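You operate a simulated robot arm through the tools that you are given. There is no shell and no other tool.

You run a simulated robot arm. Do the job below in one go: nothing can be reset, and whatever is moved stays where it is left.

TASK
Screw the bulb on to its holder and light it at 10 V.
Fine: switch on last; it stays on.

It is judged by the outcome, as a careful person would: the job done as asked, and still so three seconds after it is handed in. It fails if anything else is knocked over, pushed out of place, dropped, spilled or broken.

THE ROBOT
A 7-joint arm with a two-finger gripper, fixed in place. Base frame: the origin is at the foot of the arm, x ahead of it, y to its left, z up; the work surface is at about z = 90. Readings come in cm, rad, newtons and seconds.
With the tool pointing down near the work surface it reaches from about 34 to 72 cm from the base axis. Its first joint turns from -1.152 to 1.152 rad. Payload 2.45 kg.
The tool frame sits at the grasp point between the pads (the TCP): z along the fingers, y along the line on which they close. The tips reach 2.6 cm beyond it. Largest opening 9.6 cm; the body of the gripper starts 6.9 cm behind the TCP.
Orientation is that of the tool frame in the base frame, as a unit quaternion [x, y, z, w]. With the fingers straight down and closing along the base's y, the tool's x points along the base's -x, its y along +y and its z along -z.

THE INTERFACE
- The arm moves only by the tool drive_tool. Its argument "moves" is a list of rows, each an object (a shift or turn left out is 0, a gripper value left out holds the last) with "travel": the shift along the tool's x, y, z in cm, a list of three; "rotation": the turn, a rotation vector about the tool's x, y, z in rad, a list of three; "jaw": the finger opening in cm, from 0 to 9.6. In form: [{"travel": [dx, dy, dz], "rotation": [wx, wy, wz], "jaw": jaw}, ...]. A call has 1 to 20 rows; each row is the pose to reach, as a shift and turn from the pose commanded when the call began, along the tool's axes at that moment. Each row takes 0.2 s and may step no farther than 5 cm and 0.15 rad from the row before; otherwise, or with a gripper value out of range, the whole call is refused. Where a pose cannot be reached the arm comes as near as it can. A force on the tool above 40 N (or 10 N above the force at the start of the call, whichever is more), or a blocked arm, ends the call early, and 0.2 s more pass. The fingers move at their own pace and stop on an object; they squeeze with about 23 N. The grip force told is the motor's: it shows also when the fingers shut on nothing. Time passes only in rows, and 0.2 s behind the last, so rows that repeat a pose let the fingers close. The reply holds the time, the measured pose of the TCP, the force on the tool along the base axes, the opening and the grip force, in the units named above and with some noise, with the torque about the TCP (base axes, N m) and any sound that the robot's microphone picked up.
- Cameras (640 x 400 px; columns grow to the right, rows downward): "scene" is fixed at [16.69, -38.81, 143.53]; the picture's right is [0.79, -0.62, 0.00], its down [-0.30, -0.38, -0.88] and it looks along [0.54, 0.69, -0.48] (base axes); focal length 332 px, centre (320, 200). "wrist" rides on the gripper at [8.2, 0.3, -9.8] in the tool frame; the picture's right is [-0.04, 1.00, 0.00], its down [-0.73, -0.03, -0.68] and it looks along [-0.68, -0.03, 0.73] (tool axes); focal length 256 px, centre (320, 200). There is no depth. A picture from a camera that has moved, and an enlarged one, comes with that camera's place and axes in the base frame and with its lens.
- snapshot(camera): a new picture of that camera. No time passes.
- enlarge(camera, box): a new picture of the part [left, top, right, bottom] of that camera's present view, enlarged. No time passes.
- hand_in(): hands the job in; it is judged then, once.

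Places have to be worked out from the pictures, the camera data and where the tool is seen. Open the gripper and draw the arm clear of the work before you hand the job in, unless the task says otherwise.

The tools are called after "Call:" by a JSON object that holds its "fn" and its "kwargs". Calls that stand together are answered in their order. drive_tool: Moves the arm, as the interface text tells. Its arguments: {"type":"object","properties":{"moves":{"type":"array","items":{"type":"object","properties":{"travel":{"type":"array","items":{"type":"number"}},"rotation":{"type":"array","items":{"type":"number"}},"jaw":{"type":"number"}}}}},"required":["moves"]} The other tools are called the same way: snapshot (camera) takes a picture; enlarge (camera, box) takes an enlarged picture of a part of a camera's view; hand_in () hands the job in.

At the start:

```text
time_s: 0.0
ee_pos: [41.7, 20.36, 129.66]
ee_rot: [0.0, 1.0, 0.0, 0.0]
contact_force: [0.2, -1.2, -1.3]
moment: [-0.02, 0.02, 0.05]
gripper_width: 9.61
grip_force: 0.0
```

scene: 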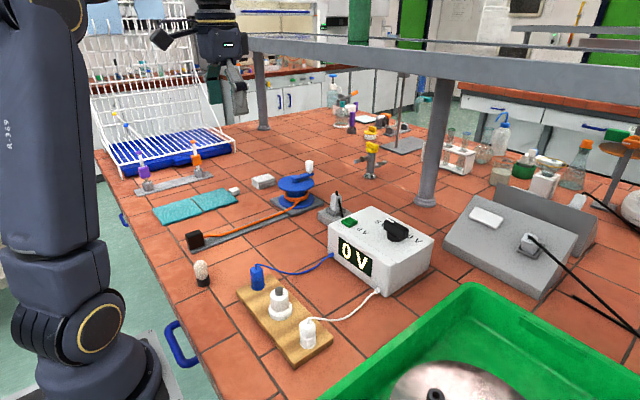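
wrist: 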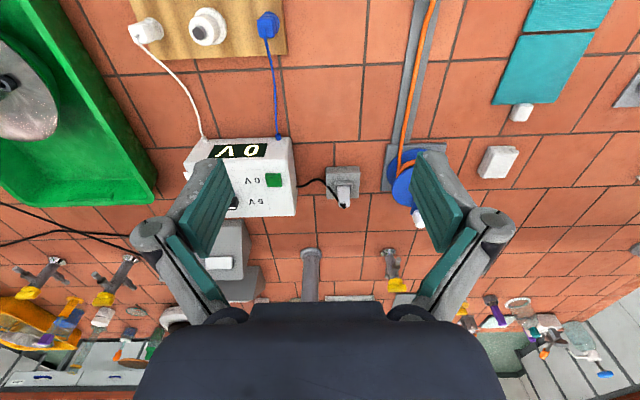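

I start by looking closer at the bulb, holder, and power supply in the scene view before moving anything.

Call:
{"fn": "enlarge", "kwargs": {"camera": "scene", "box": [160, 240, 350, 370]}}

Call:
{"fn": "enlarge", "kwargs": {"camera": "scene", "box": [300, 180, 450, 300]}}

Call:
{"fn": "enlarge", "kwargs": {"camera": "wrist", "box": [120, 0, 360, 220]}}

```text
3.08 times, centred on (255, 305) of scene
camera zoom: at [16.69, -38.81, 143.53], right [0.79, -0.62, 0.0], down [-0.3, -0.38, -0.88], along [0.54, 0.69, -0.48], focal length 1023 px, centre (520, -123)
```

zoom: 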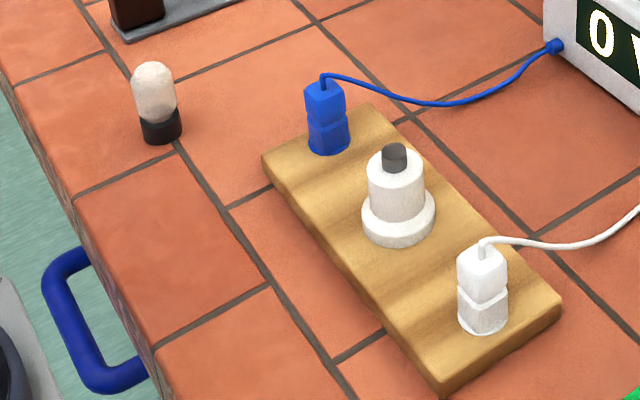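

```text
3.33 times, centred on (375, 240) of scene
camera zoom: at [16.69, -38.81, 143.53], right [0.79, -0.62, 0.0], down [-0.3, -0.38, -0.88], along [0.54, 0.69, -0.48], focal length 1108 px, centre (137, 67)
```

zoom: 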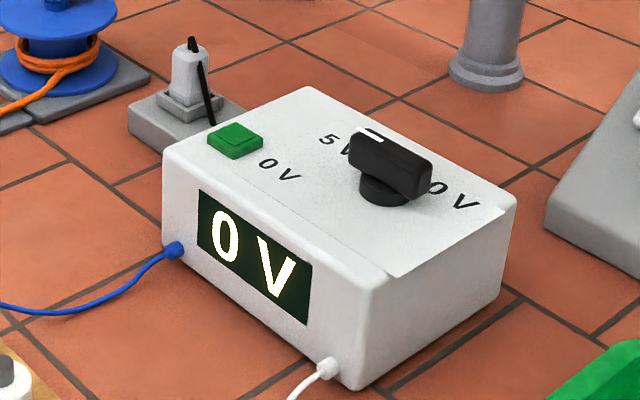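

```text
1.82 times, centred on (240, 110) of wrist
camera zoom: at [33.36, 20.57, 139.52], right [0.04, 1.0, 0.0], down [0.73, -0.03, 0.68], along [0.68, -0.03, -0.73], focal length 465 px, centre (466, 364)
```

zoom: 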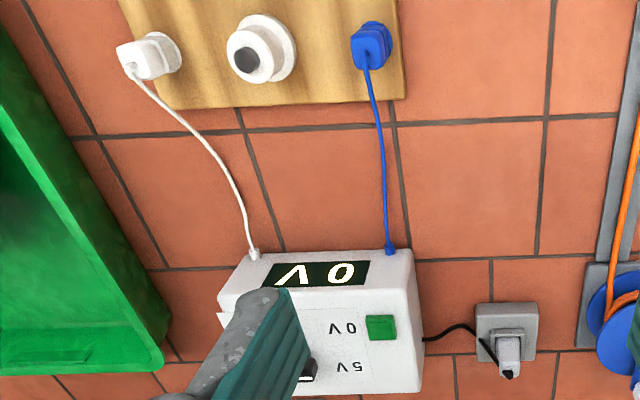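

The bulb stands upright (black cap down) at about (31, 23.5) and the holder's stud top is near (40, 3.6, 97.7). I move the tool to above the bulb to get a closer wrist view.

Call:
{"fn": "drive_tool", "kwargs": {"moves": [{"travel": [1.1, 0.33, 2.2]}, {"travel": [2.2, 0.66, 4.4]}, {"travel": [3.3, 1.0, 6.6]}, {"travel": [4.4, 1.3, 8.8]}, {"travel": [5.5, 1.65, 11.0]}, {"travel": [6.6, 2.0, 13.2]}, {"travel": [7.7, 2.3, 15.4]}, {"travel": [8.7, 2.64, 17.6]}]}}

```text
time_s: 1.8
ee_pos: [33.03, 22.79, 111.83]
ee_rot: [0.0, 1.0, 0.0, -0.001]
contact_force: [0.4, 0.1, 0.3]
moment: [0.0, -0.01, 0.0]
gripper_width: 9.62
grip_force: 0.0
```

The tool is at (33.0, 22.8, 111.8), above the bulb area. I take pictures from both cameras to locate the bulb.

Call:
{"fn": "snapshot", "kwargs": {"camera": "wrist"}}

Call:
{"fn": "snapshot", "kwargs": {"camera": "scene"}}

```text
taken
camera wrist: at [24.78, 23.0, 121.73], right [0.04, 1.0, 0.0], down [0.73, -0.03, 0.68], along [0.68, -0.03, -0.73], focal length 256 px, centre (320, 200)
```

wrist: 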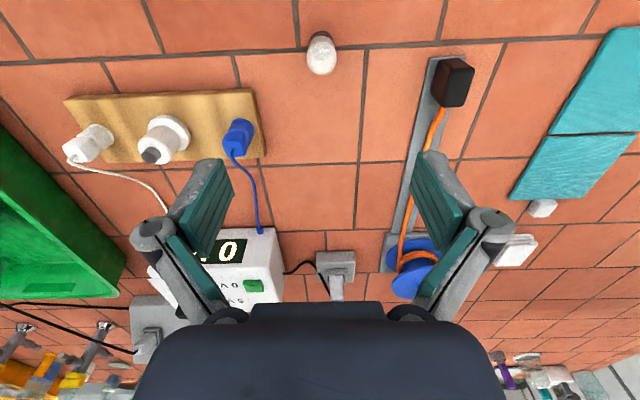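

```text
taken
```

scene: 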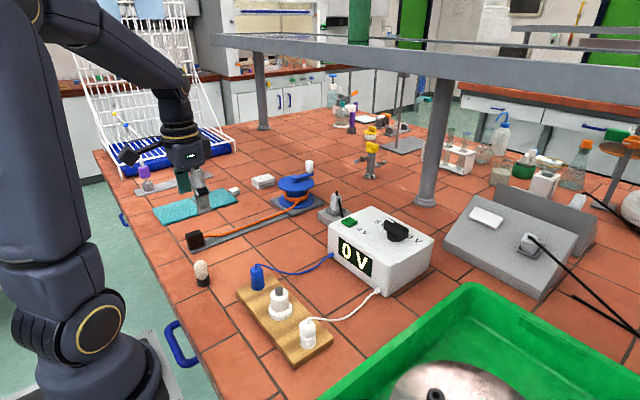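

The bulb shows in the wrist view at about (321, 55). I enlarge it, and the supply's controls, to measure better.

Call:
{"fn": "enlarge", "kwargs": {"camera": "wrist", "box": [270, 10, 370, 90]}}

Call:
{"fn": "enlarge", "kwargs": {"camera": "scene", "box": [170, 240, 230, 300]}}

Call:
{"fn": "enlarge", "kwargs": {"camera": "wrist", "box": [50, 70, 290, 200]}}

```text
5.00 times, centred on (320, 50) of wrist
camera zoom: at [24.78, 23.0, 121.73], right [0.04, 1.0, 0.0], down [0.73, -0.03, 0.68], along [0.68, -0.03, -0.73], focal length 1280 px, centre (320, 950)
```

zoom: 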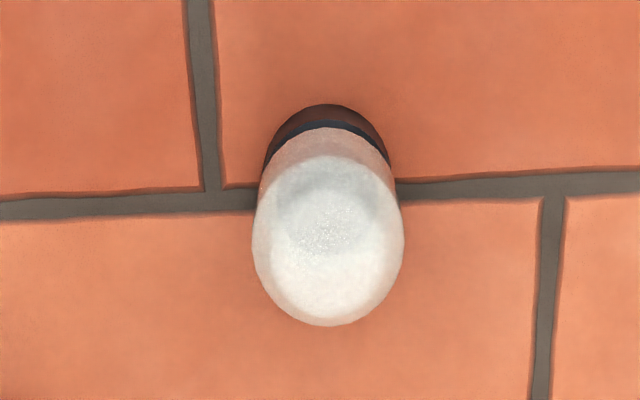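

```text
6.67 times, centred on (200, 270) of scene
camera zoom: at [16.69, -38.81, 143.53], right [0.79, -0.62, 0.0], down [-0.3, -0.38, -0.88], along [0.54, 0.69, -0.48], focal length 2217 px, centre (1120, -267)
```

zoom: 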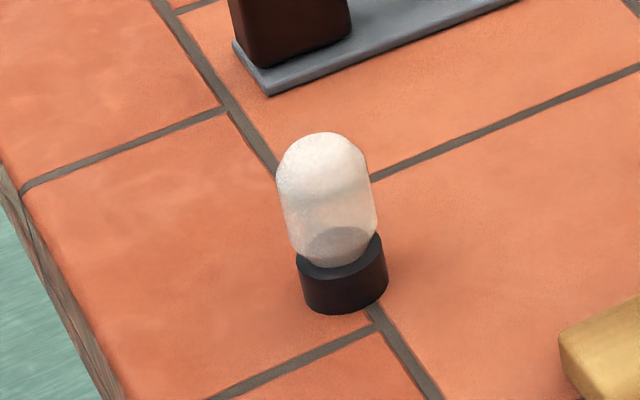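

```text
2.67 times, centred on (170, 135) of wrist
camera zoom: at [24.78, 23.0, 121.73], right [0.04, 1.0, 0.0], down [0.73, -0.03, 0.68], along [0.68, -0.03, -0.73], focal length 683 px, centre (720, 373)
```

zoom: 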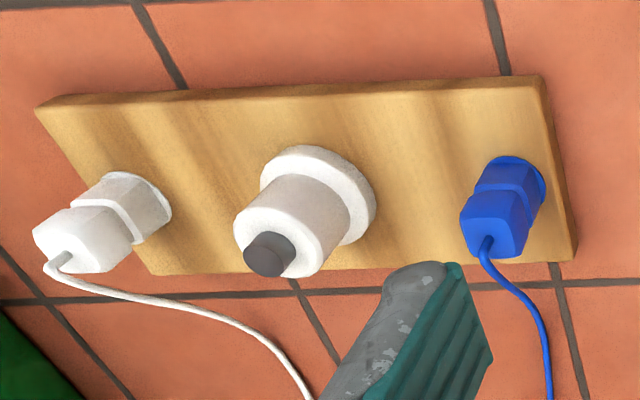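

I judge the bulb to be at about (31.4, 22.9), glass about 2.8 cm wide, cap about 2 cm tall. Screwing needs clockwise (tool +z) turning, so I wind the wrist back (−z) first, up here in free air, to learn how far it goes.

Call:
{"fn": "drive_tool", "kwargs": {"moves": [{"rotation": [0, 0, -0.15]}, {"rotation": [0, 0, -0.3]}, {"rotation": [0, 0, -0.45]}, {"rotation": [0, 0, -0.6]}, {"rotation": [0, 0, -0.75]}, {"rotation": [0, 0, -0.9]}, {"rotation": [0, 0, -1.05]}, {"rotation": [0, 0, -1.2]}, {"rotation": [0, 0, -1.35]}, {"rotation": [0, 0, -1.5]}, {"rotation": [0, 0, -1.65]}, {"rotation": [0, 0, -1.8]}, {"rotation": [0, 0, -1.95]}, {"rotation": [0, 0, -2.1]}, {"rotation": [0, 0, -2.25]}, {"rotation": [0, 0, -2.4]}, {"rotation": [0, 0, -2.55]}, {"rotation": [0, 0, -2.7]}, {"rotation": [0, 0, -2.85]}, {"rotation": [0, 0, -3.0]}]}}

```text
time_s: 6.0
ee_pos: [32.9, 23.06, 112.04]
ee_rot: [0.998, -0.069, 0.0, 0.0]
contact_force: [-0.9, -0.1, -0.2]
moment: [-0.01, 0.0, 0.03]
gripper_width: 9.61
grip_force: 0.0
```

The wrist turned the full −3.0 rad freely. I try a further −1.5 rad to see whether there is a limit.

Call:
{"fn": "drive_tool", "kwargs": {"moves": [{"rotation": [0, 0, -0.15]}, {"rotation": [0, 0, -0.3]}, {"rotation": [0, 0, -0.45]}, {"rotation": [0, 0, -0.6]}, {"rotation": [0, 0, -0.75]}, {"rotation": [0, 0, -0.9]}, {"rotation": [0, 0, -1.05]}, {"rotation": [0, 0, -1.2]}, {"rotation": [0, 0, -1.35]}, {"rotation": [0, 0, -1.5]}, {"rotation": [0, 0, -1.65]}, {"rotation": [0, 0, -1.7]}]}}

```text
time_s: 8.6
ee_pos: [32.94, 22.96, 112.12]
ee_rot: [0.711, 0.704, 0.0, 0.0]
contact_force: [0.0, 0.0, -1.2]
moment: [-0.01, 0.02, -0.01]
gripper_width: 9.6
grip_force: 0.0
```

No limit met at −4.7 rad; the fingers now close along base x and the camera looks along −y. I take a wrist picture to get a second bearing on the bulb.

Call:
{"fn": "snapshot", "kwargs": {"camera": "wrist"}}

Call:
{"fn": "enlarge", "kwargs": {"camera": "wrist", "box": [240, 120, 400, 220]}}

```text
taken
camera wrist: at [33.26, 31.04, 121.87], right [1.0, -0.05, 0.0], down [-0.04, -0.73, 0.68], along [-0.03, -0.68, -0.73], focal length 256 px, centre (320, 200)
```

wrist: 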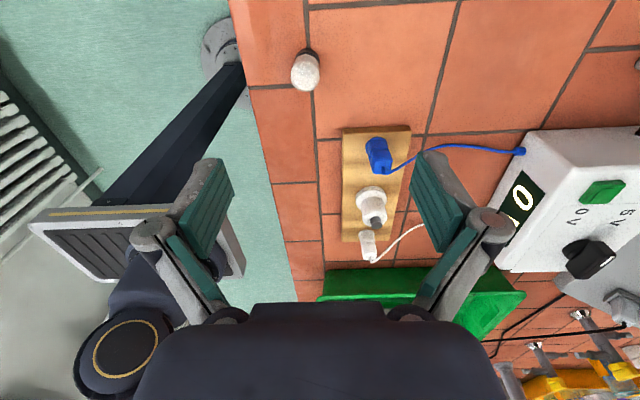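

```text
4.00 times, centred on (320, 170) of wrist
camera zoom: at [33.26, 31.04, 121.87], right [1.0, -0.05, 0.0], down [-0.04, -0.73, 0.68], along [-0.03, -0.68, -0.73], focal length 1024 px, centre (320, 320)
```

zoom: 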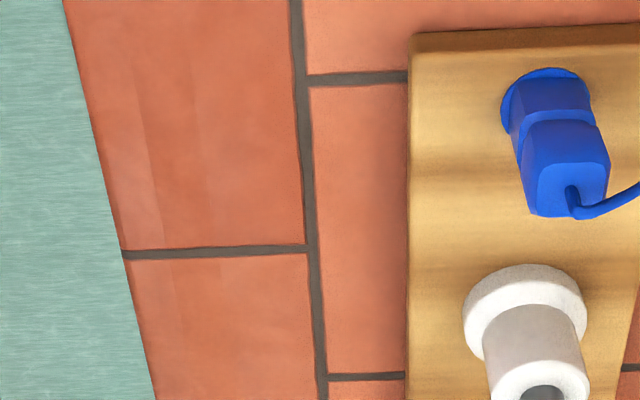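

The bulb is at about (306, 70) here, and the knob is visible at right. I enlarge both, plus the holder.

Call:
{"fn": "enlarge", "kwargs": {"camera": "wrist", "box": [260, 40, 350, 100]}}

Call:
{"fn": "enlarge", "kwargs": {"camera": "wrist", "box": [480, 120, 640, 290]}}

Call:
{"fn": "enlarge", "kwargs": {"camera": "wrist", "box": [320, 170, 430, 270]}}

```text
6.67 times, centred on (305, 70) of wrist
camera zoom: at [33.26, 31.04, 121.87], right [1.0, -0.05, 0.0], down [-0.04, -0.73, 0.68], along [-0.03, -0.68, -0.73], focal length 1707 px, centre (420, 1067)
```

zoom: 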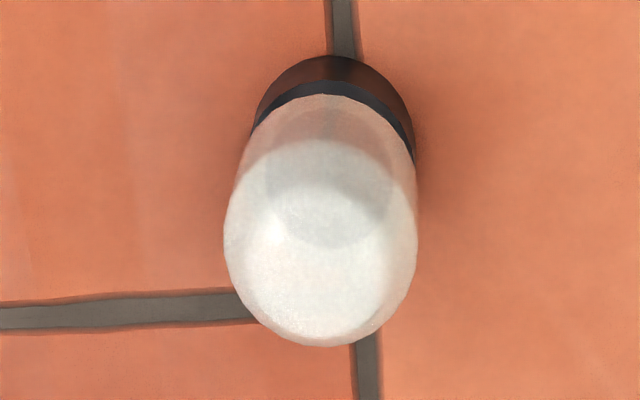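

```text
2.35 times, centred on (560, 205) of wrist
camera zoom: at [33.26, 31.04, 121.87], right [1.0, -0.05, 0.0], down [-0.04, -0.73, 0.68], along [-0.03, -0.68, -0.73], focal length 602 px, centre (-245, 188)
```

zoom: 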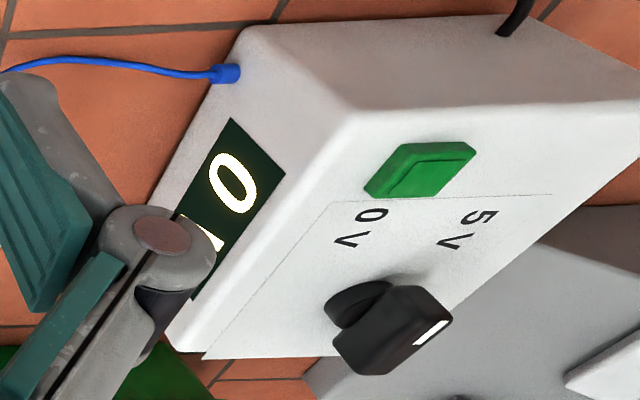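

```text
4.00 times, centred on (375, 220) of wrist
camera zoom: at [33.26, 31.04, 121.87], right [1.0, -0.05, 0.0], down [-0.04, -0.73, 0.68], along [-0.03, -0.68, -0.73], focal length 1024 px, centre (100, 120)
```

zoom: 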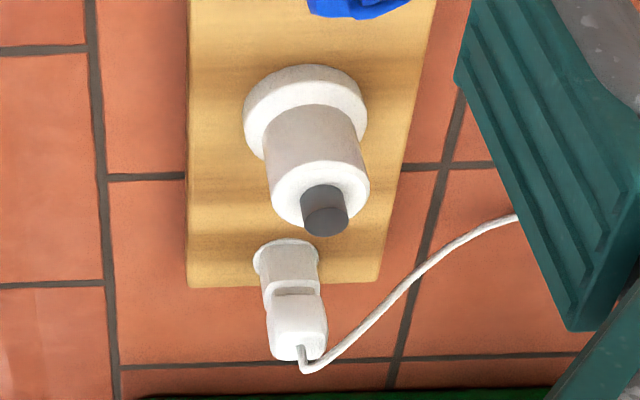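

From this side the bulb works out at about (31.5, 22.75). I go down to z≈100, centred over it, with the jaw narrowed to 6 cm, then look again.

Call:
{"fn": "drive_tool", "kwargs": {"moves": [{"travel": [-0.12, -0.75, 2], "jaw": 6.0}, {"travel": [-0.25, -1.5, 4], "jaw": 6.0}, {"travel": [-0.25, -1.5, 6], "jaw": 6.0}, {"travel": [-0.25, -1.5, 8], "jaw": 6.0}, {"travel": [-0.25, -1.5, 10], "jaw": 6.0}, {"travel": [-0.25, -1.5, 12], "jaw": 6.0}, {"travel": [-0.25, -1.5, 12], "jaw": 6.0}]}}

Call:
{"fn": "snapshot", "kwargs": {"camera": "wrist"}}

Call:
{"fn": "snapshot", "kwargs": {"camera": "scene"}}

```text
time_s: 10.2
ee_pos: [31.42, 22.68, 99.95]
ee_rot: [0.711, 0.703, 0.0, 0.0]
contact_force: [-0.5, -0.1, 0.1]
moment: [0.0, 0.02, 0.03]
gripper_width: 5.97
grip_force: 0.0
```

```text
taken
camera wrist: at [31.74, 30.71, 109.76], right [1.0, -0.05, 0.0], down [-0.04, -0.73, 0.68], along [-0.04, -0.68, -0.73], focal length 256 px, centre (320, 200)
```

wrist: 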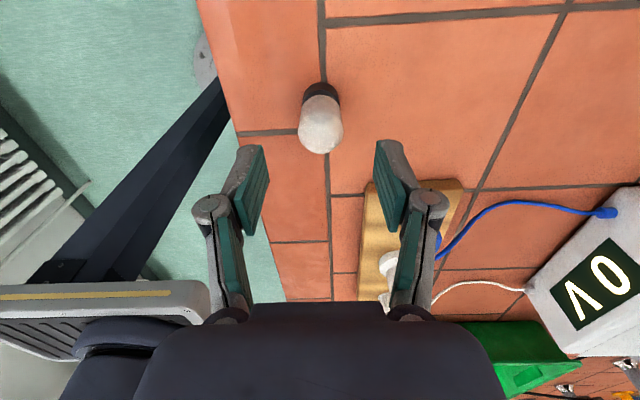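

```text
taken
```

scene: 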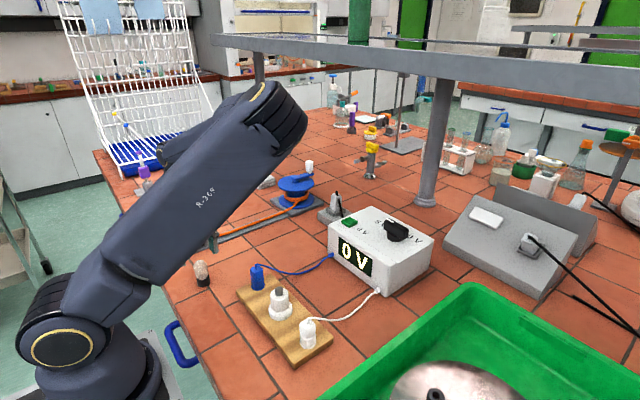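

The bulb sits centred between the fingers in x. I enlarge the wrist view to check the remaining offset along y before going down.

Call:
{"fn": "enlarge", "kwargs": {"camera": "wrist", "box": [270, 70, 370, 170]}}

```text
4.00 times, centred on (320, 120) of wrist
camera zoom: at [31.74, 30.71, 109.76], right [1.0, -0.05, 0.0], down [-0.04, -0.73, 0.68], along [-0.04, -0.68, -0.73], focal length 1024 px, centre (320, 520)
```

zoom: 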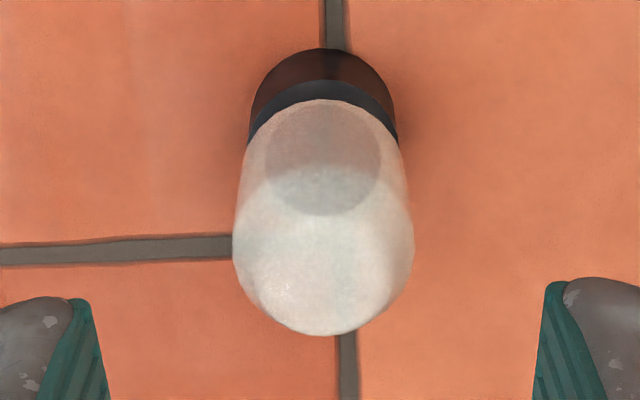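

The bulb is at about (31.45, 22.85), glass centre height about 94. I go down to TCP z≈94.0 (tips 1.4 cm above the table) and stop before closing.

Call:
{"fn": "drive_tool", "kwargs": {"moves": [{"travel": [0.13, 0, 1.2]}, {"travel": [0.13, 0, 2.4]}, {"travel": [0.13, 0, 3.6]}, {"travel": [0.13, 0, 4.8]}, {"travel": [0.13, 0, 6.0]}, {"travel": [0.13, 0, 6.0]}]}}

Call:
{"fn": "snapshot", "kwargs": {"camera": "wrist"}}

Call:
{"fn": "enlarge", "kwargs": {"camera": "scene", "box": [160, 220, 260, 300]}}

```text
time_s: 11.6
ee_pos: [31.44, 22.78, 94.21]
ee_rot: [0.711, 0.703, -0.001, 0.001]
contact_force: [0.4, 0.1, -1.1]
moment: [-0.01, 0.01, 0.0]
gripper_width: 5.98
grip_force: 0.2
```

```text
taken
camera wrist: at [31.81, 30.86, 103.97], right [1.0, -0.05, 0.0], down [-0.04, -0.73, 0.68], along [-0.04, -0.68, -0.73], focal length 256 px, centre (320, 200)
```

wrist: 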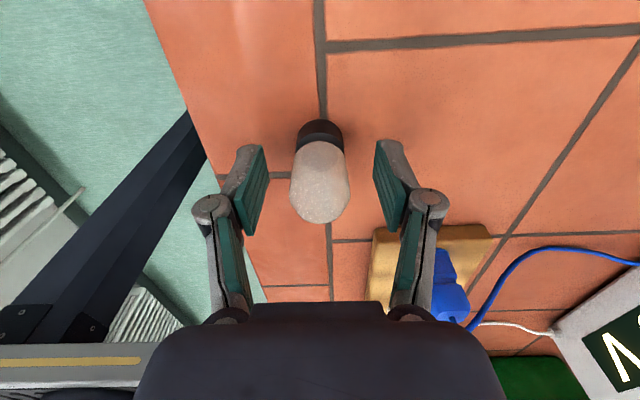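

```text
5.00 times, centred on (210, 260) of scene
camera zoom: at [16.69, -38.81, 143.53], right [0.79, -0.62, 0.0], down [-0.3, -0.38, -0.88], along [0.54, 0.69, -0.48], focal length 1663 px, centre (870, -100)
```

zoom: 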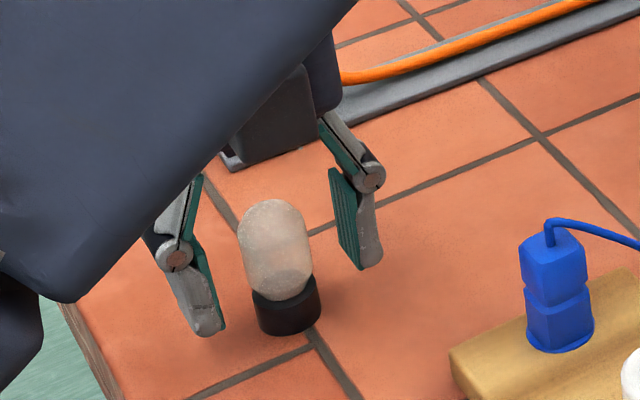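

The bulb stands between the pads with room on both sides. I close on it and let the fingers settle.

Call:
{"fn": "drive_tool", "kwargs": {"moves": [{"jaw": 4.0}, {"jaw": 3.2}, {"jaw": 2.4}, {"jaw": 2.4}, {"jaw": 2.4}]}}

```text
time_s: 12.8
ee_pos: [31.47, 22.88, 94.21]
ee_rot: [0.711, 0.703, 0.0, 0.0]
contact_force: [-0.1, 0.1, 0.4]
moment: [0.02, 0.0, -0.03]
gripper_width: 2.76
grip_force: 23.1
```

The bulb is gripped (2.76 cm, 23 N). I lift it straight up about 14 cm and look.

Call:
{"fn": "drive_tool", "kwargs": {"moves": [{"travel": [0, 0, -0.5]}, {"travel": [0, 0, -1.5]}, {"travel": [0, 0, -3]}, {"travel": [0, 0, -5]}, {"travel": [0, 0, -7]}, {"travel": [0, 0, -9]}, {"travel": [0, 0, -11]}, {"travel": [0, 0, -13]}, {"travel": [0, 0, -14]}, {"travel": [0, 0, -14]}]}}

Call:
{"fn": "snapshot", "kwargs": {"camera": "wrist"}}

Call:
{"fn": "snapshot", "kwargs": {"camera": "scene"}}

```text
time_s: 15.0
ee_pos: [31.26, 22.84, 108.08]
ee_rot: [0.712, 0.702, 0.0, 0.0]
contact_force: [0.0, 1.1, -0.2]
moment: [-0.01, 0.03, -0.02]
gripper_width: 2.75
grip_force: 23.1
```

```text
taken
camera wrist: at [31.59, 30.84, 117.93], right [1.0, -0.05, 0.0], down [-0.04, -0.73, 0.68], along [-0.04, -0.68, -0.73], focal length 256 px, centre (320, 200)
```

wrist: 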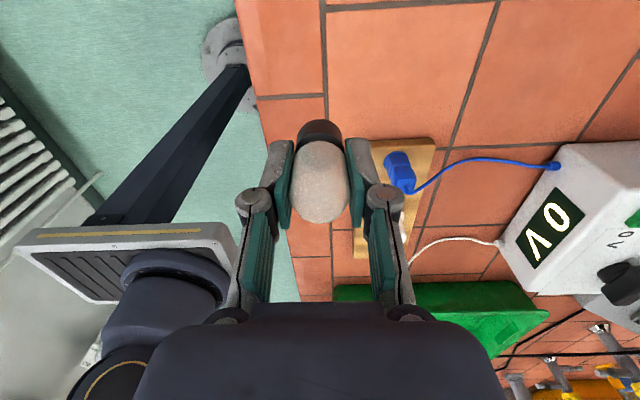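

```text
taken
```

scene: 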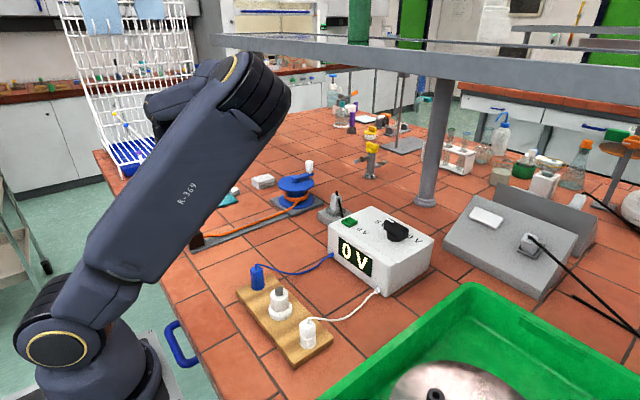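

The bulb is held upright between the pads. I carry it at height to near the holder, stopping short at about (40, 8, 112), to measure the stud from closer.

Call:
{"fn": "drive_tool", "kwargs": {"moves": [{"travel": [0, 0, -2]}, {"travel": [0, 0, -4]}, {"travel": [-2, 1.2, -4]}, {"travel": [-4, 2.4, -4]}, {"travel": [-6, 3.6, -4]}, {"travel": [-8, 4.8, -4]}, {"travel": [-10, 6.0, -4]}, {"travel": [-12, 7.2, -4]}, {"travel": [-13.5, 8.0, -4]}, {"travel": [-14.9, 8.7, -4]}, {"travel": [-14.9, 8.7, -4]}]}}

Call:
{"fn": "snapshot", "kwargs": {"camera": "wrist"}}

Call:
{"fn": "snapshot", "kwargs": {"camera": "scene"}}

```text
time_s: 17.4
ee_pos: [37.3, 9.8, 111.34]
ee_rot: [0.712, 0.702, 0.001, 0.0]
contact_force: [-0.2, -0.1, 0.4]
moment: [0.01, -0.01, 0.03]
gripper_width: 2.76
grip_force: 23.4
out of reach, approached as far as the arm can: row 8, 9, 10, 11
```

```text
taken
camera wrist: at [37.66, 17.8, 121.23], right [1.0, -0.05, 0.0], down [-0.04, -0.73, 0.68], along [-0.04, -0.68, -0.73], focal length 256 px, centre (320, 200)
```

wrist: 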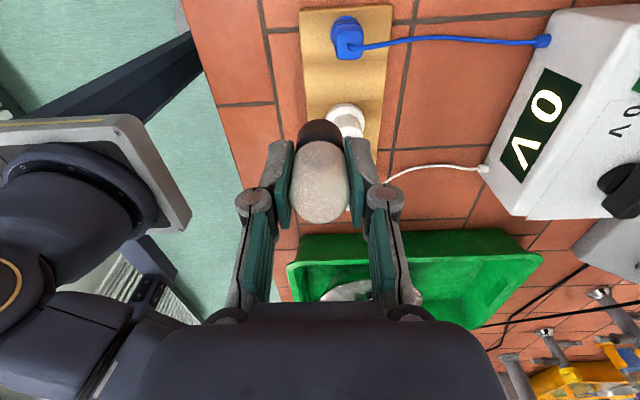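

```text
taken
```

scene: 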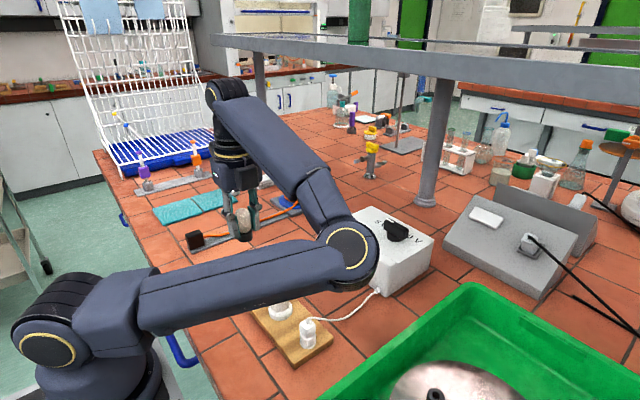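

The arm ran out of reach and the elbow has dropped low on the −y side, so the extra winding used up joint range. I back out along the same path and will unwind the wrist there.

Call:
{"fn": "drive_tool", "kwargs": {"moves": [{"travel": [1.4, -0.7, 0]}, {"travel": [2.9, -1.5, 0]}, {"travel": [4.9, -2.7, 0]}, {"travel": [6.9, -3.9, 0]}, {"travel": [8.9, -5.1, 0]}, {"travel": [10.9, -6.3, 0]}, {"travel": [12.9, -7.5, 0]}, {"travel": [14.9, -8.7, 0]}, {"travel": [14.9, -8.7, 0]}]}}

Call:
{"fn": "snapshot", "kwargs": {"camera": "scene"}}

```text
time_s: 19.4
ee_pos: [28.46, 24.85, 111.73]
ee_rot: [0.712, 0.703, 0.0, 0.0]
contact_force: [0.2, -0.2, -0.5]
moment: [-0.03, 0.05, -0.06]
gripper_width: 2.78
grip_force: 22.8
```

```text
taken
```

scene: 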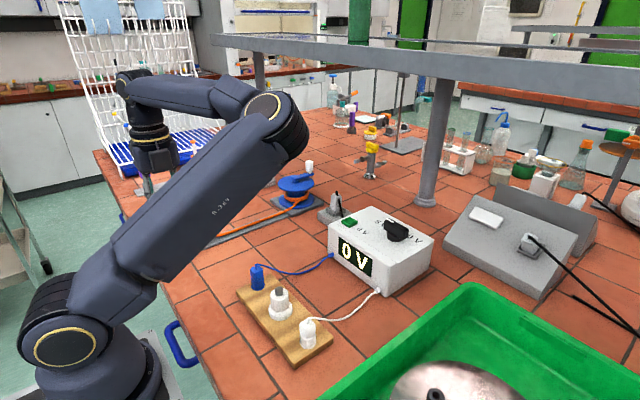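

Back at (28.5, 24.9, 111.7). I move a little outward and unwind the wrist by +1.5 rad, then check how the elbow follows.

Call:
{"fn": "drive_tool", "kwargs": {"moves": [{"travel": [-0.5, 1.5, -0.5]}, {"travel": [-1, 3, -1]}, {"travel": [-1.5, 4.5, -1.5]}, {"travel": [-2, 6, -2]}, {"travel": [-2, 6, -2], "rotation": [0, 0, 0.15]}, {"travel": [-2, 6, -2], "rotation": [0, 0, 0.3]}, {"travel": [-2, 6, -2], "rotation": [0, 0, 0.45]}, {"travel": [-2, 6, -2], "rotation": [0, 0, 0.6]}, {"travel": [-2, 6, -2], "rotation": [0, 0, 0.75]}, {"travel": [-2, 6, -2], "rotation": [0, 0, 0.9]}, {"travel": [-2, 6, -2], "rotation": [0, 0, 1.05]}, {"travel": [-2, 6, -2], "rotation": [0, 0, 1.2]}, {"travel": [-2, 6, -2], "rotation": [0, 0, 1.35]}, {"travel": [-2, 6, -2], "rotation": [0, 0, 1.5]}]}}

Call:
{"fn": "snapshot", "kwargs": {"camera": "scene"}}

```text
time_s: 22.4
ee_pos: [34.61, 22.81, 113.6]
ee_rot: [1.0, 0.029, -0.001, 0.0]
contact_force: [-0.6, 0.4, 0.4]
moment: [-0.01, 0.02, 0.01]
gripper_width: 2.74
grip_force: 23.5
```

```text
taken
```

scene: 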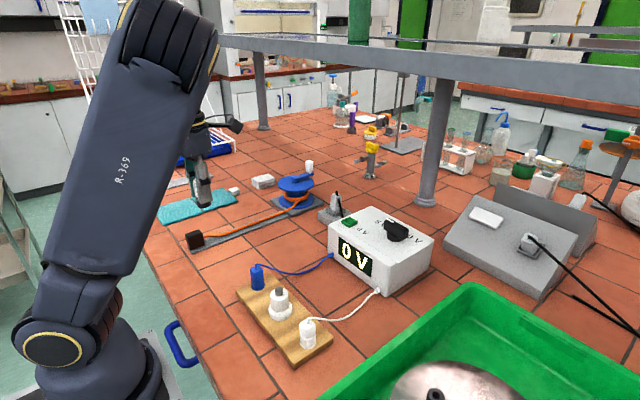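

The elbow is rising as I unwind. I continue by another +1.5 rad.

Call:
{"fn": "drive_tool", "kwargs": {"moves": [{"rotation": [0, 0, 0.15]}, {"rotation": [0, 0, 0.3]}, {"rotation": [0, 0, 0.45]}, {"rotation": [0, 0, 0.6]}, {"rotation": [0, 0, 0.75]}, {"rotation": [0, 0, 0.9]}, {"rotation": [0, 0, 1.05]}, {"rotation": [0, 0, 1.2]}, {"rotation": [0, 0, 1.35]}, {"rotation": [0, 0, 1.5]}, {"rotation": [0, 0, 1.5]}]}}

Call:
{"fn": "snapshot", "kwargs": {"camera": "scene"}}

```text
time_s: 24.8
ee_pos: [34.47, 22.84, 113.68]
ee_rot: [0.751, -0.661, -0.001, -0.001]
contact_force: [-0.5, -0.8, -0.2]
moment: [0.06, 0.0, -0.01]
gripper_width: 2.74
grip_force: 22.6
```

```text
taken
```

scene: 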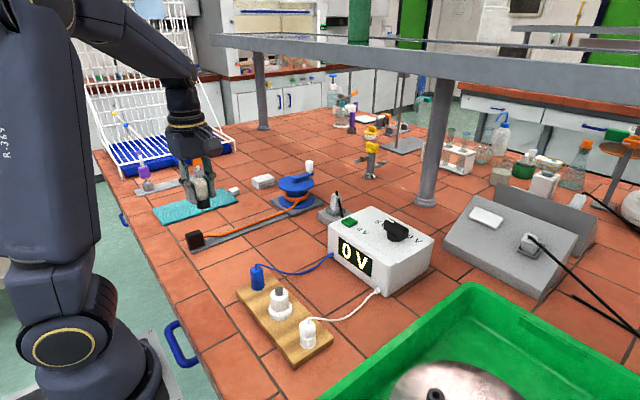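

The elbow is back up in its original shape, with the wrist at −1.7 rad. I carry the bulb at height over the holder at about (40, 3.55, 113.6).

Call:
{"fn": "drive_tool", "kwargs": {"moves": [{"travel": [2, -0.3, 0]}, {"travel": [4, -0.6, 0]}, {"travel": [6, -0.9, 0]}, {"travel": [8, -1.2, 0]}, {"travel": [10, -1.5, 0]}, {"travel": [12, -1.8, 0]}, {"travel": [14, -2.1, 0]}, {"travel": [16, -2.4, 0]}, {"travel": [18, -2.7, 0]}, {"travel": [19.86, -2.97, 0]}, {"travel": [19.86, -2.97, 0]}]}}

Call:
{"fn": "snapshot", "kwargs": {"camera": "scene"}}

Call:
{"fn": "snapshot", "kwargs": {"camera": "wrist"}}

```text
time_s: 27.2
ee_pos: [40.18, 3.39, 113.73]
ee_rot: [0.751, -0.66, 0.0, -0.001]
contact_force: [-0.1, 0.5, -0.5]
moment: [0.03, 0.02, -0.01]
gripper_width: 2.76
grip_force: 22.8
```

```text
taken
```

scene: 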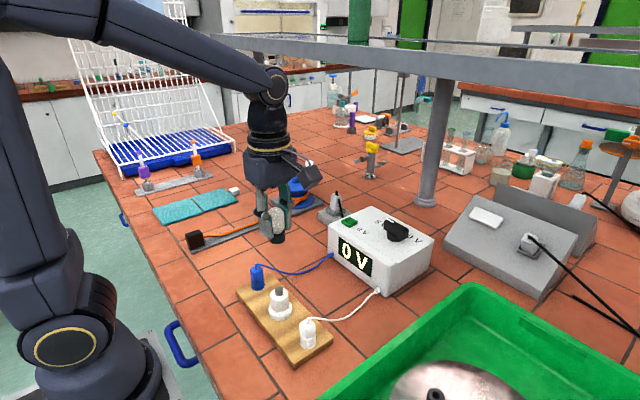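

```text
taken
camera wrist: at [40.84, -4.9, 123.46], right [-1.0, -0.09, 0.0], down [-0.07, 0.73, 0.68], along [-0.06, 0.68, -0.73], focal length 256 px, centre (320, 200)
```

wrist: 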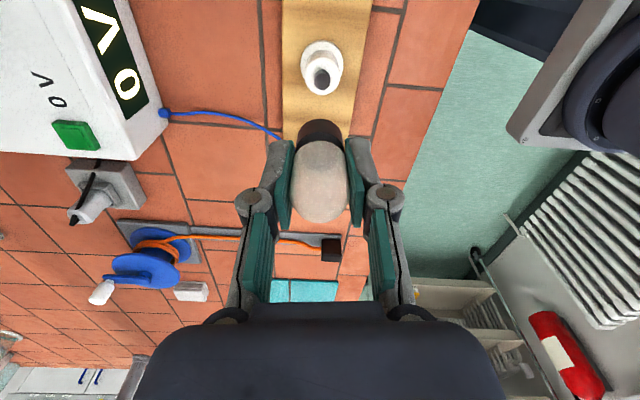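

Good posture, and the stud is visible past the bulb. I enlarge both cameras on the stud and bulb cap to align them.

Call:
{"fn": "enlarge", "kwargs": {"camera": "wrist", "box": [270, 30, 370, 160]}}

Call:
{"fn": "enlarge", "kwargs": {"camera": "scene", "box": [230, 200, 330, 330]}}

```text
3.08 times, centred on (320, 95) of wrist
camera zoom: at [40.84, -4.9, 123.46], right [-1.0, -0.09, 0.0], down [-0.07, 0.73, 0.68], along [-0.06, 0.68, -0.73], focal length 788 px, centre (320, 523)
```

zoom: 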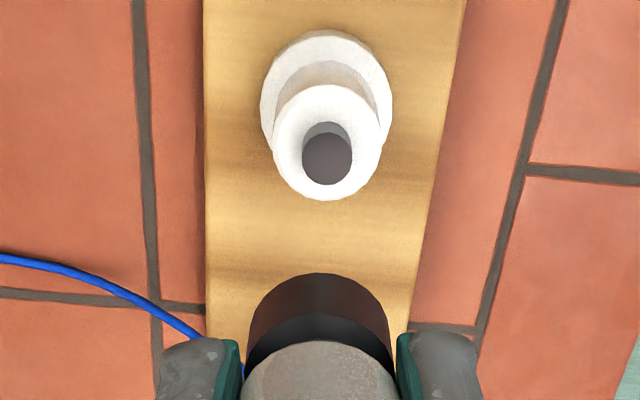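

```text
3.08 times, centred on (280, 265) of scene
camera zoom: at [16.69, -38.81, 143.53], right [0.79, -0.62, 0.0], down [-0.3, -0.38, -0.88], along [0.54, 0.69, -0.48], focal length 1023 px, centre (443, 0)
```

zoom: 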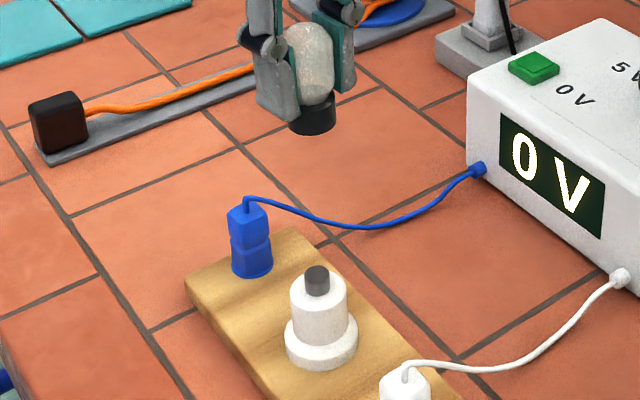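

The stud is 1.5 cm wide with its top near z≈98, and it lies about (−0.2, +0.1) cm from the TCP in tool axes. I lower to TCP z≈104.5, still clear of the stud, and re-measure.

Call:
{"fn": "drive_tool", "kwargs": {"moves": [{"travel": [-0.1, 0.05, 1.5]}, {"travel": [-0.2, 0.1, 3]}, {"travel": [-0.25, 0.12, 4.5]}, {"travel": [-0.25, 0.12, 6]}, {"travel": [-0.25, 0.12, 7.5]}, {"travel": [-0.25, 0.12, 8.5]}, {"travel": [-0.25, 0.12, 9.2]}, {"travel": [-0.25, 0.12, 9.2]}]}}

Call:
{"fn": "enlarge", "kwargs": {"camera": "wrist", "box": [260, 60, 380, 180]}}

Call:
{"fn": "enlarge", "kwargs": {"camera": "scene", "box": [230, 220, 330, 330]}}

Call:
{"fn": "snapshot", "kwargs": {"camera": "wrist"}}

```text
time_s: 29.0
ee_pos: [39.93, 3.6, 104.59]
ee_rot: [0.751, -0.66, 0.0, 0.0]
contact_force: [1.0, 0.3, 0.0]
moment: [0.0, 0.04, 0.0]
gripper_width: 2.74
grip_force: 23.4
```

```text
3.33 times, centred on (320, 120) of wrist
camera zoom: at [40.46, -4.59, 114.41], right [-1.0, -0.09, 0.0], down [-0.07, 0.73, 0.68], along [-0.06, 0.68, -0.73], focal length 853 px, centre (320, 467)
```

zoom: 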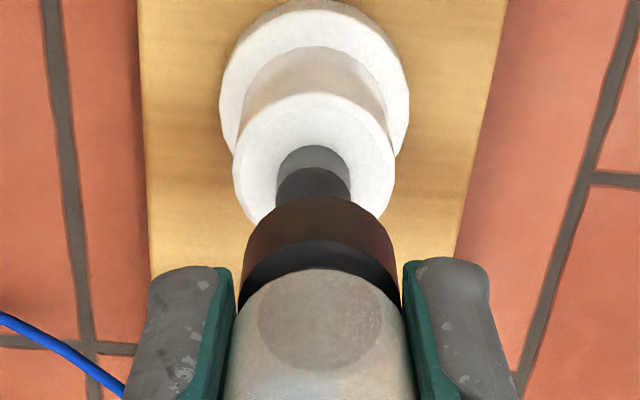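

```text
3.64 times, centred on (280, 275) of scene
camera zoom: at [16.69, -38.81, 143.53], right [0.79, -0.62, 0.0], down [-0.3, -0.38, -0.88], along [0.54, 0.69, -0.48], focal length 1209 px, centre (466, -73)
```

zoom: 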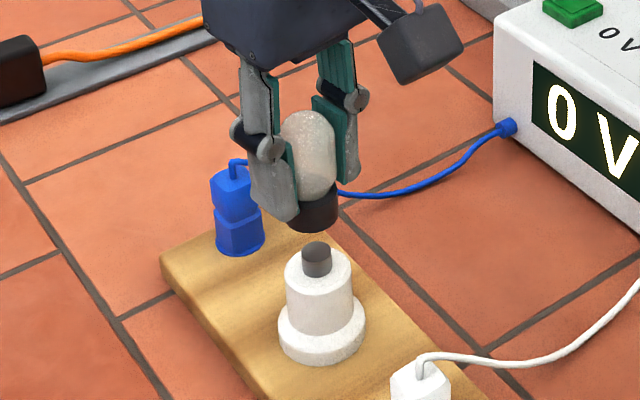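

```text
taken
camera wrist: at [40.46, -4.59, 114.41], right [-1.0, -0.09, 0.0], down [-0.07, 0.73, 0.68], along [-0.06, 0.68, -0.73], focal length 256 px, centre (320, 200)
```

wrist: 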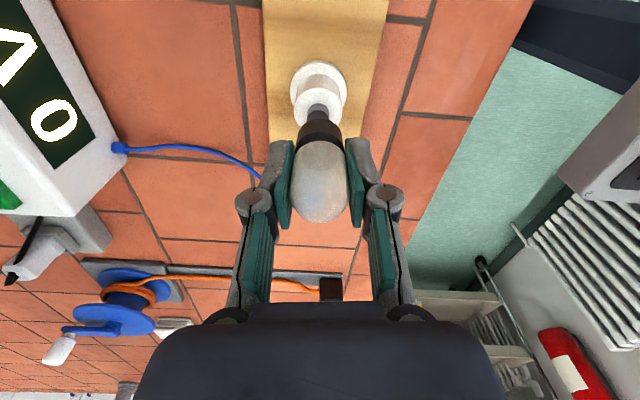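

The fingers' centre line is at column ~321 while the stud is at ~314, so the stud is about 0.13 cm off in tool −y; along tool x they nearly match. I correct that, come down to just above the stud, and look again.

Call:
{"fn": "drive_tool", "kwargs": {"moves": [{"travel": [0, -0.13, 0.3]}, {"travel": [0, -0.13, 0.7]}, {"travel": [0, -0.13, 1.1]}, {"travel": [0, -0.13, 1.4]}, {"travel": [0, -0.13, 1.4]}]}}

Call:
{"fn": "enlarge", "kwargs": {"camera": "wrist", "box": [280, 60, 360, 160]}}

Call:
{"fn": "enlarge", "kwargs": {"camera": "scene", "box": [260, 240, 310, 320]}}

```text
time_s: 30.2
ee_pos: [40.02, 3.65, 102.95]
ee_rot: [0.751, -0.66, 0.0, 0.0]
contact_force: [-1.2, 0.2, -0.5]
moment: [0.04, 0.01, 0.0]
gripper_width: 2.77
grip_force: 23.3
```

```text
4.00 times, centred on (320, 110) of wrist
camera zoom: at [40.58, -4.54, 112.92], right [-1.0, -0.09, 0.0], down [-0.07, 0.73, 0.68], along [-0.06, 0.68, -0.73], focal length 1024 px, centre (320, 560)
```

zoom: 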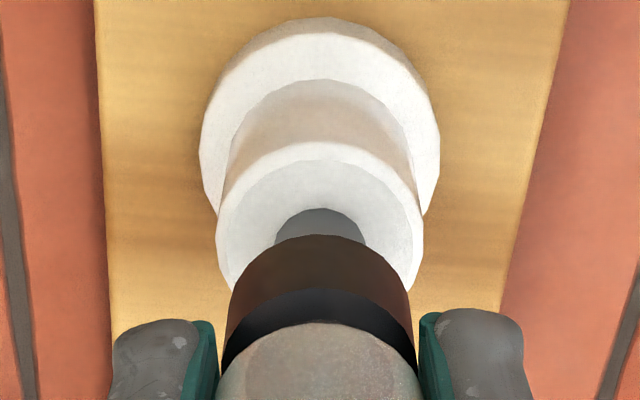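

```text
5.00 times, centred on (285, 280) of scene
camera zoom: at [16.69, -38.81, 143.53], right [0.79, -0.62, 0.0], down [-0.3, -0.38, -0.88], along [0.54, 0.69, -0.48], focal length 1663 px, centre (495, -200)
```

zoom: 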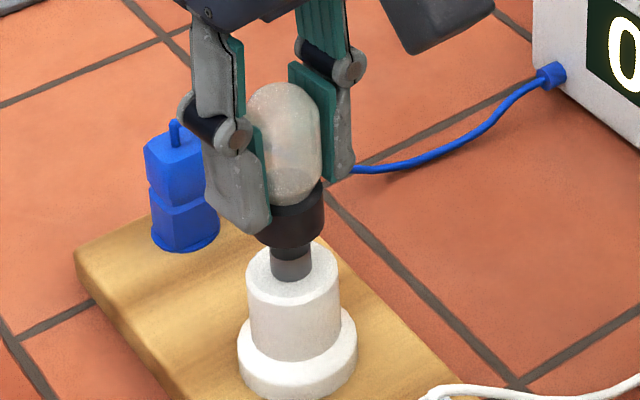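

In both views the cap and stud axes agree within about 0.05 cm. I lower slowly by 0.6 cm, watching the force for contact.

Call:
{"fn": "drive_tool", "kwargs": {"moves": [{"travel": [0, 0, 0.1]}, {"travel": [0, 0, 0.2]}, {"travel": [0, 0, 0.3]}, {"travel": [0, 0, 0.4]}, {"travel": [0, 0, 0.5]}, {"travel": [0, 0, 0.6]}, {"travel": [0, 0, 0.6]}]}}

Call:
{"fn": "enlarge", "kwargs": {"camera": "scene", "box": [260, 240, 310, 320]}}

Call:
{"fn": "enlarge", "kwargs": {"camera": "wrist", "box": [280, 60, 360, 160]}}

```text
time_s: 31.8
ee_pos: [40.15, 3.78, 102.34]
ee_rot: [0.751, -0.66, -0.001, 0.001]
contact_force: [0.2, 0.3, -0.2]
moment: [0.01, 0.01, 0.02]
gripper_width: 2.75
grip_force: 23.2
```

```text
5.00 times, centred on (285, 280) of scene
camera zoom: at [16.69, -38.81, 143.53], right [0.79, -0.62, 0.0], down [-0.3, -0.38, -0.88], along [0.54, 0.69, -0.48], focal length 1663 px, centre (495, -200)
```

zoom: 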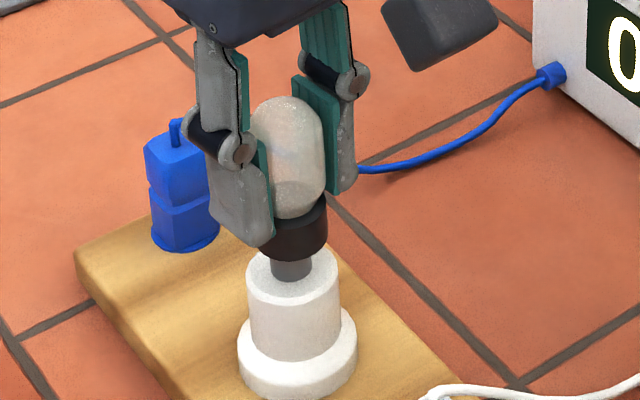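

```text
4.00 times, centred on (320, 110) of wrist
camera zoom: at [40.68, -4.58, 112.26], right [-1.0, -0.09, 0.0], down [-0.07, 0.73, 0.68], along [-0.06, 0.68, -0.73], focal length 1024 px, centre (320, 560)
```

zoom: 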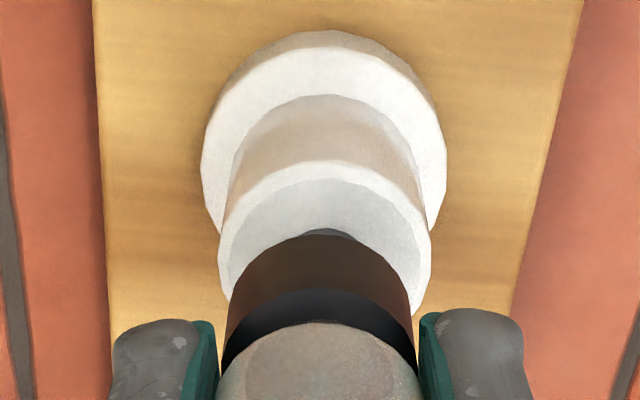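

No contact yet at TCP z≈102.35; the views show the bulb has drifted about 0.1 cm toward tool −y relative to the stud. I correct by +0.1 in tool y and −0.05 in x, then continue down in small steps.

Call:
{"fn": "drive_tool", "kwargs": {"moves": [{"travel": [-0.05, 0.1, 0]}, {"travel": [-0.05, 0.1, 0.1]}, {"travel": [-0.05, 0.1, 0.2]}, {"travel": [-0.05, 0.1, 0.3]}, {"travel": [-0.05, 0.1, 0.3]}]}}

Call:
{"fn": "enlarge", "kwargs": {"camera": "scene", "box": [260, 240, 310, 320]}}

Call:
{"fn": "enlarge", "kwargs": {"camera": "wrist", "box": [280, 60, 360, 160]}}

```text
time_s: 33.0
ee_pos: [40.01, 3.75, 102.19]
ee_rot: [0.751, -0.66, 0.0, 0.0]
contact_force: [-0.1, -0.5, 0.1]
moment: [0.01, 0.0, -0.05]
gripper_width: 2.78
grip_force: 23.2
```

```text
5.00 times, centred on (285, 280) of scene
camera zoom: at [16.69, -38.81, 143.53], right [0.79, -0.62, 0.0], down [-0.3, -0.38, -0.88], along [0.54, 0.69, -0.48], focal length 1663 px, centre (495, -200)
```

zoom: 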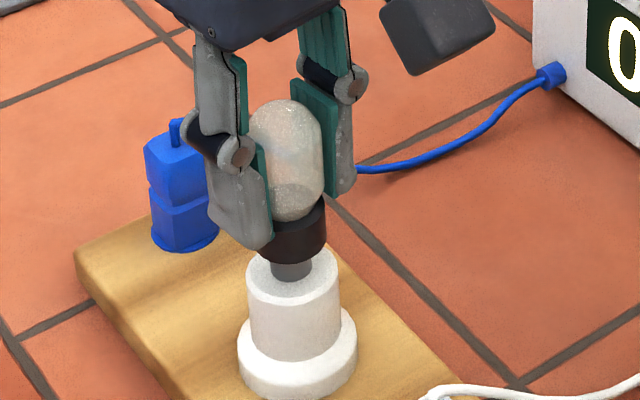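

```text
4.00 times, centred on (320, 110) of wrist
camera zoom: at [40.67, -4.47, 112.04], right [-1.0, -0.09, 0.0], down [-0.07, 0.73, 0.68], along [-0.06, 0.68, -0.73], focal length 1024 px, centre (320, 560)
```

zoom: 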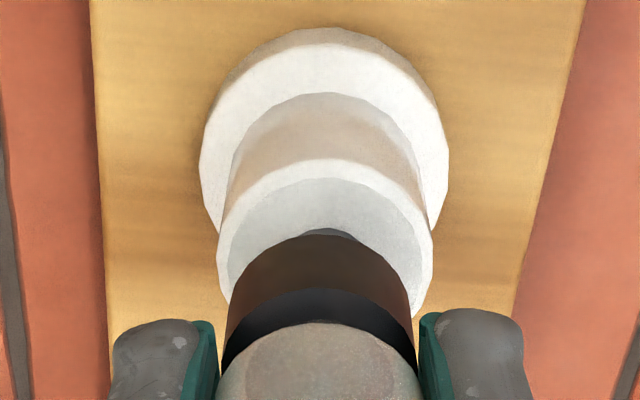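

The views barely changed, so I need a finer look at the cap against the holder before going on.

Call:
{"fn": "enlarge", "kwargs": {"camera": "wrist", "box": [295, 95, 345, 145]}}

Call:
{"fn": "enlarge", "kwargs": {"camera": "scene", "box": [270, 270, 305, 305]}}

```text
8.00 times, centred on (320, 120) of wrist
camera zoom: at [40.67, -4.47, 112.04], right [-1.0, -0.09, 0.0], down [-0.07, 0.73, 0.68], along [-0.06, 0.68, -0.73], focal length 2048 px, centre (320, 840)
```

zoom: 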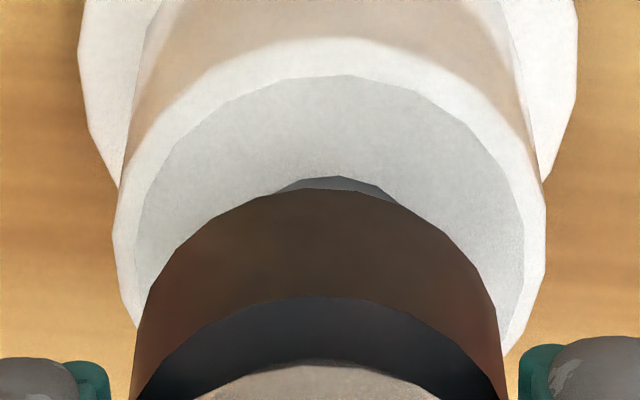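

```text
11.43 times, centred on (288, 288) of scene
camera zoom: at [16.69, -38.81, 143.53], right [0.79, -0.62, 0.0], down [-0.3, -0.38, -0.88], along [0.54, 0.69, -0.48], focal length 3800 px, centre (691, -800)
```

zoom: 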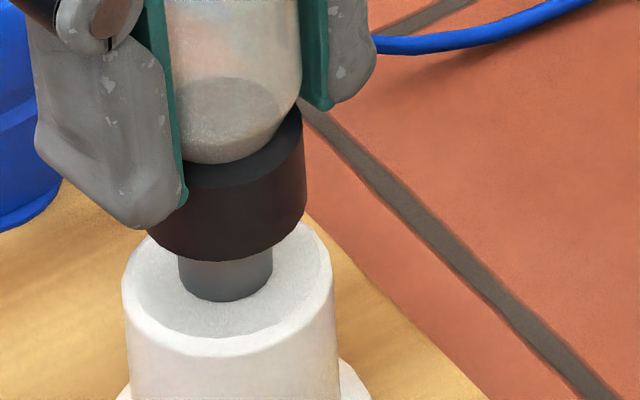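

Both views say the bulb is still about 0.1 cm toward tool −y (and ~0.05 toward +x) of the stud axis. I repeat the small correction without descending and look again.

Call:
{"fn": "drive_tool", "kwargs": {"moves": [{"travel": [-0.03, 0.05, 0]}, {"travel": [-0.05, 0.1, 0]}, {"travel": [-0.05, 0.1, 0]}]}}

Call:
{"fn": "enlarge", "kwargs": {"camera": "wrist", "box": [295, 95, 345, 145]}}

Call:
{"fn": "enlarge", "kwargs": {"camera": "scene", "box": [270, 270, 305, 305]}}

```text
time_s: 33.8
ee_pos: [39.92, 3.77, 102.06]
ee_rot: [0.751, -0.66, 0.0, 0.0]
contact_force: [-0.4, -0.2, 0.5]
moment: [0.03, 0.01, -0.04]
gripper_width: 2.75
grip_force: 23.1
```

```text
8.00 times, centred on (320, 120) of wrist
camera zoom: at [40.53, -4.51, 112.04], right [-1.0, -0.09, 0.0], down [-0.07, 0.73, 0.68], along [-0.06, 0.68, -0.73], focal length 2048 px, centre (320, 840)
```

zoom: 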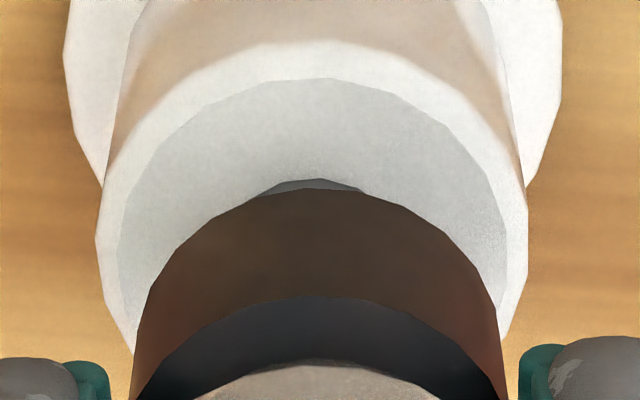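

```text
11.43 times, centred on (288, 288) of scene
camera zoom: at [16.69, -38.81, 143.53], right [0.79, -0.62, 0.0], down [-0.3, -0.38, -0.88], along [0.54, 0.69, -0.48], focal length 3800 px, centre (691, -800)
```

zoom: 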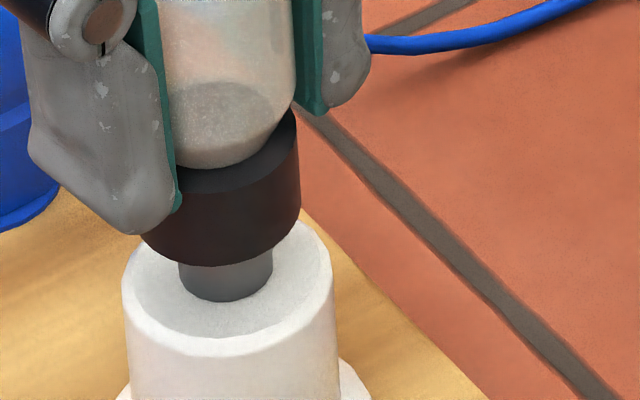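

The correction arrived with some lag and slightly overshot: now about +0.06 in tool y and +0.06 in x. I trim by that much and allow settling time.

Call:
{"fn": "drive_tool", "kwargs": {"moves": [{"travel": [-0.05, -0.055, 0]}, {"travel": [-0.05, -0.055, 0]}, {"travel": [-0.05, -0.055, 0]}, {"travel": [-0.05, -0.055, 0]}]}}

Call:
{"fn": "enlarge", "kwargs": {"camera": "wrist", "box": [295, 95, 345, 145]}}

Call:
{"fn": "enlarge", "kwargs": {"camera": "scene", "box": [270, 270, 305, 305]}}

```text
time_s: 34.8
ee_pos: [40.01, 3.81, 102.17]
ee_rot: [0.751, -0.66, 0.0, 0.0]
contact_force: [-0.6, 0.2, -0.1]
moment: [0.01, 0.0, -0.02]
gripper_width: 2.72
grip_force: 22.9
```

```text
8.00 times, centred on (320, 120) of wrist
camera zoom: at [40.57, -4.4, 112.04], right [-1.0, -0.09, 0.0], down [-0.07, 0.73, 0.68], along [-0.06, 0.68, -0.73], focal length 2048 px, centre (320, 840)
```

zoom: 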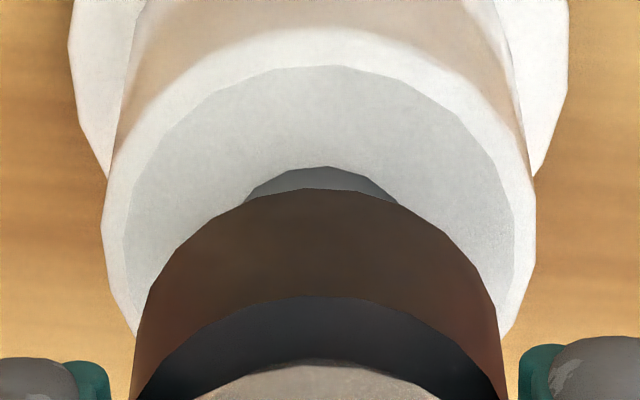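

```text
11.43 times, centred on (288, 288) of scene
camera zoom: at [16.69, -38.81, 143.53], right [0.79, -0.62, 0.0], down [-0.3, -0.38, -0.88], along [0.54, 0.69, -0.48], focal length 3800 px, centre (691, -800)
```

zoom: 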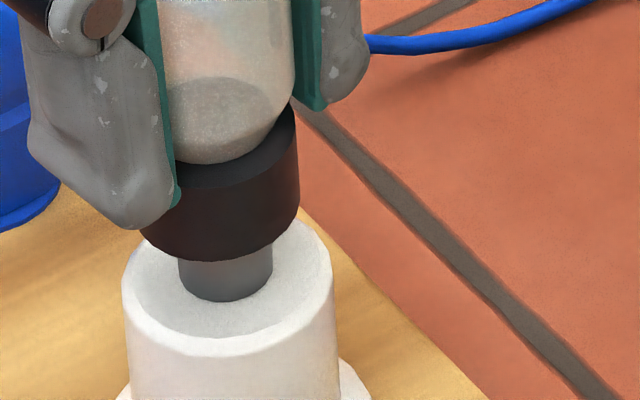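

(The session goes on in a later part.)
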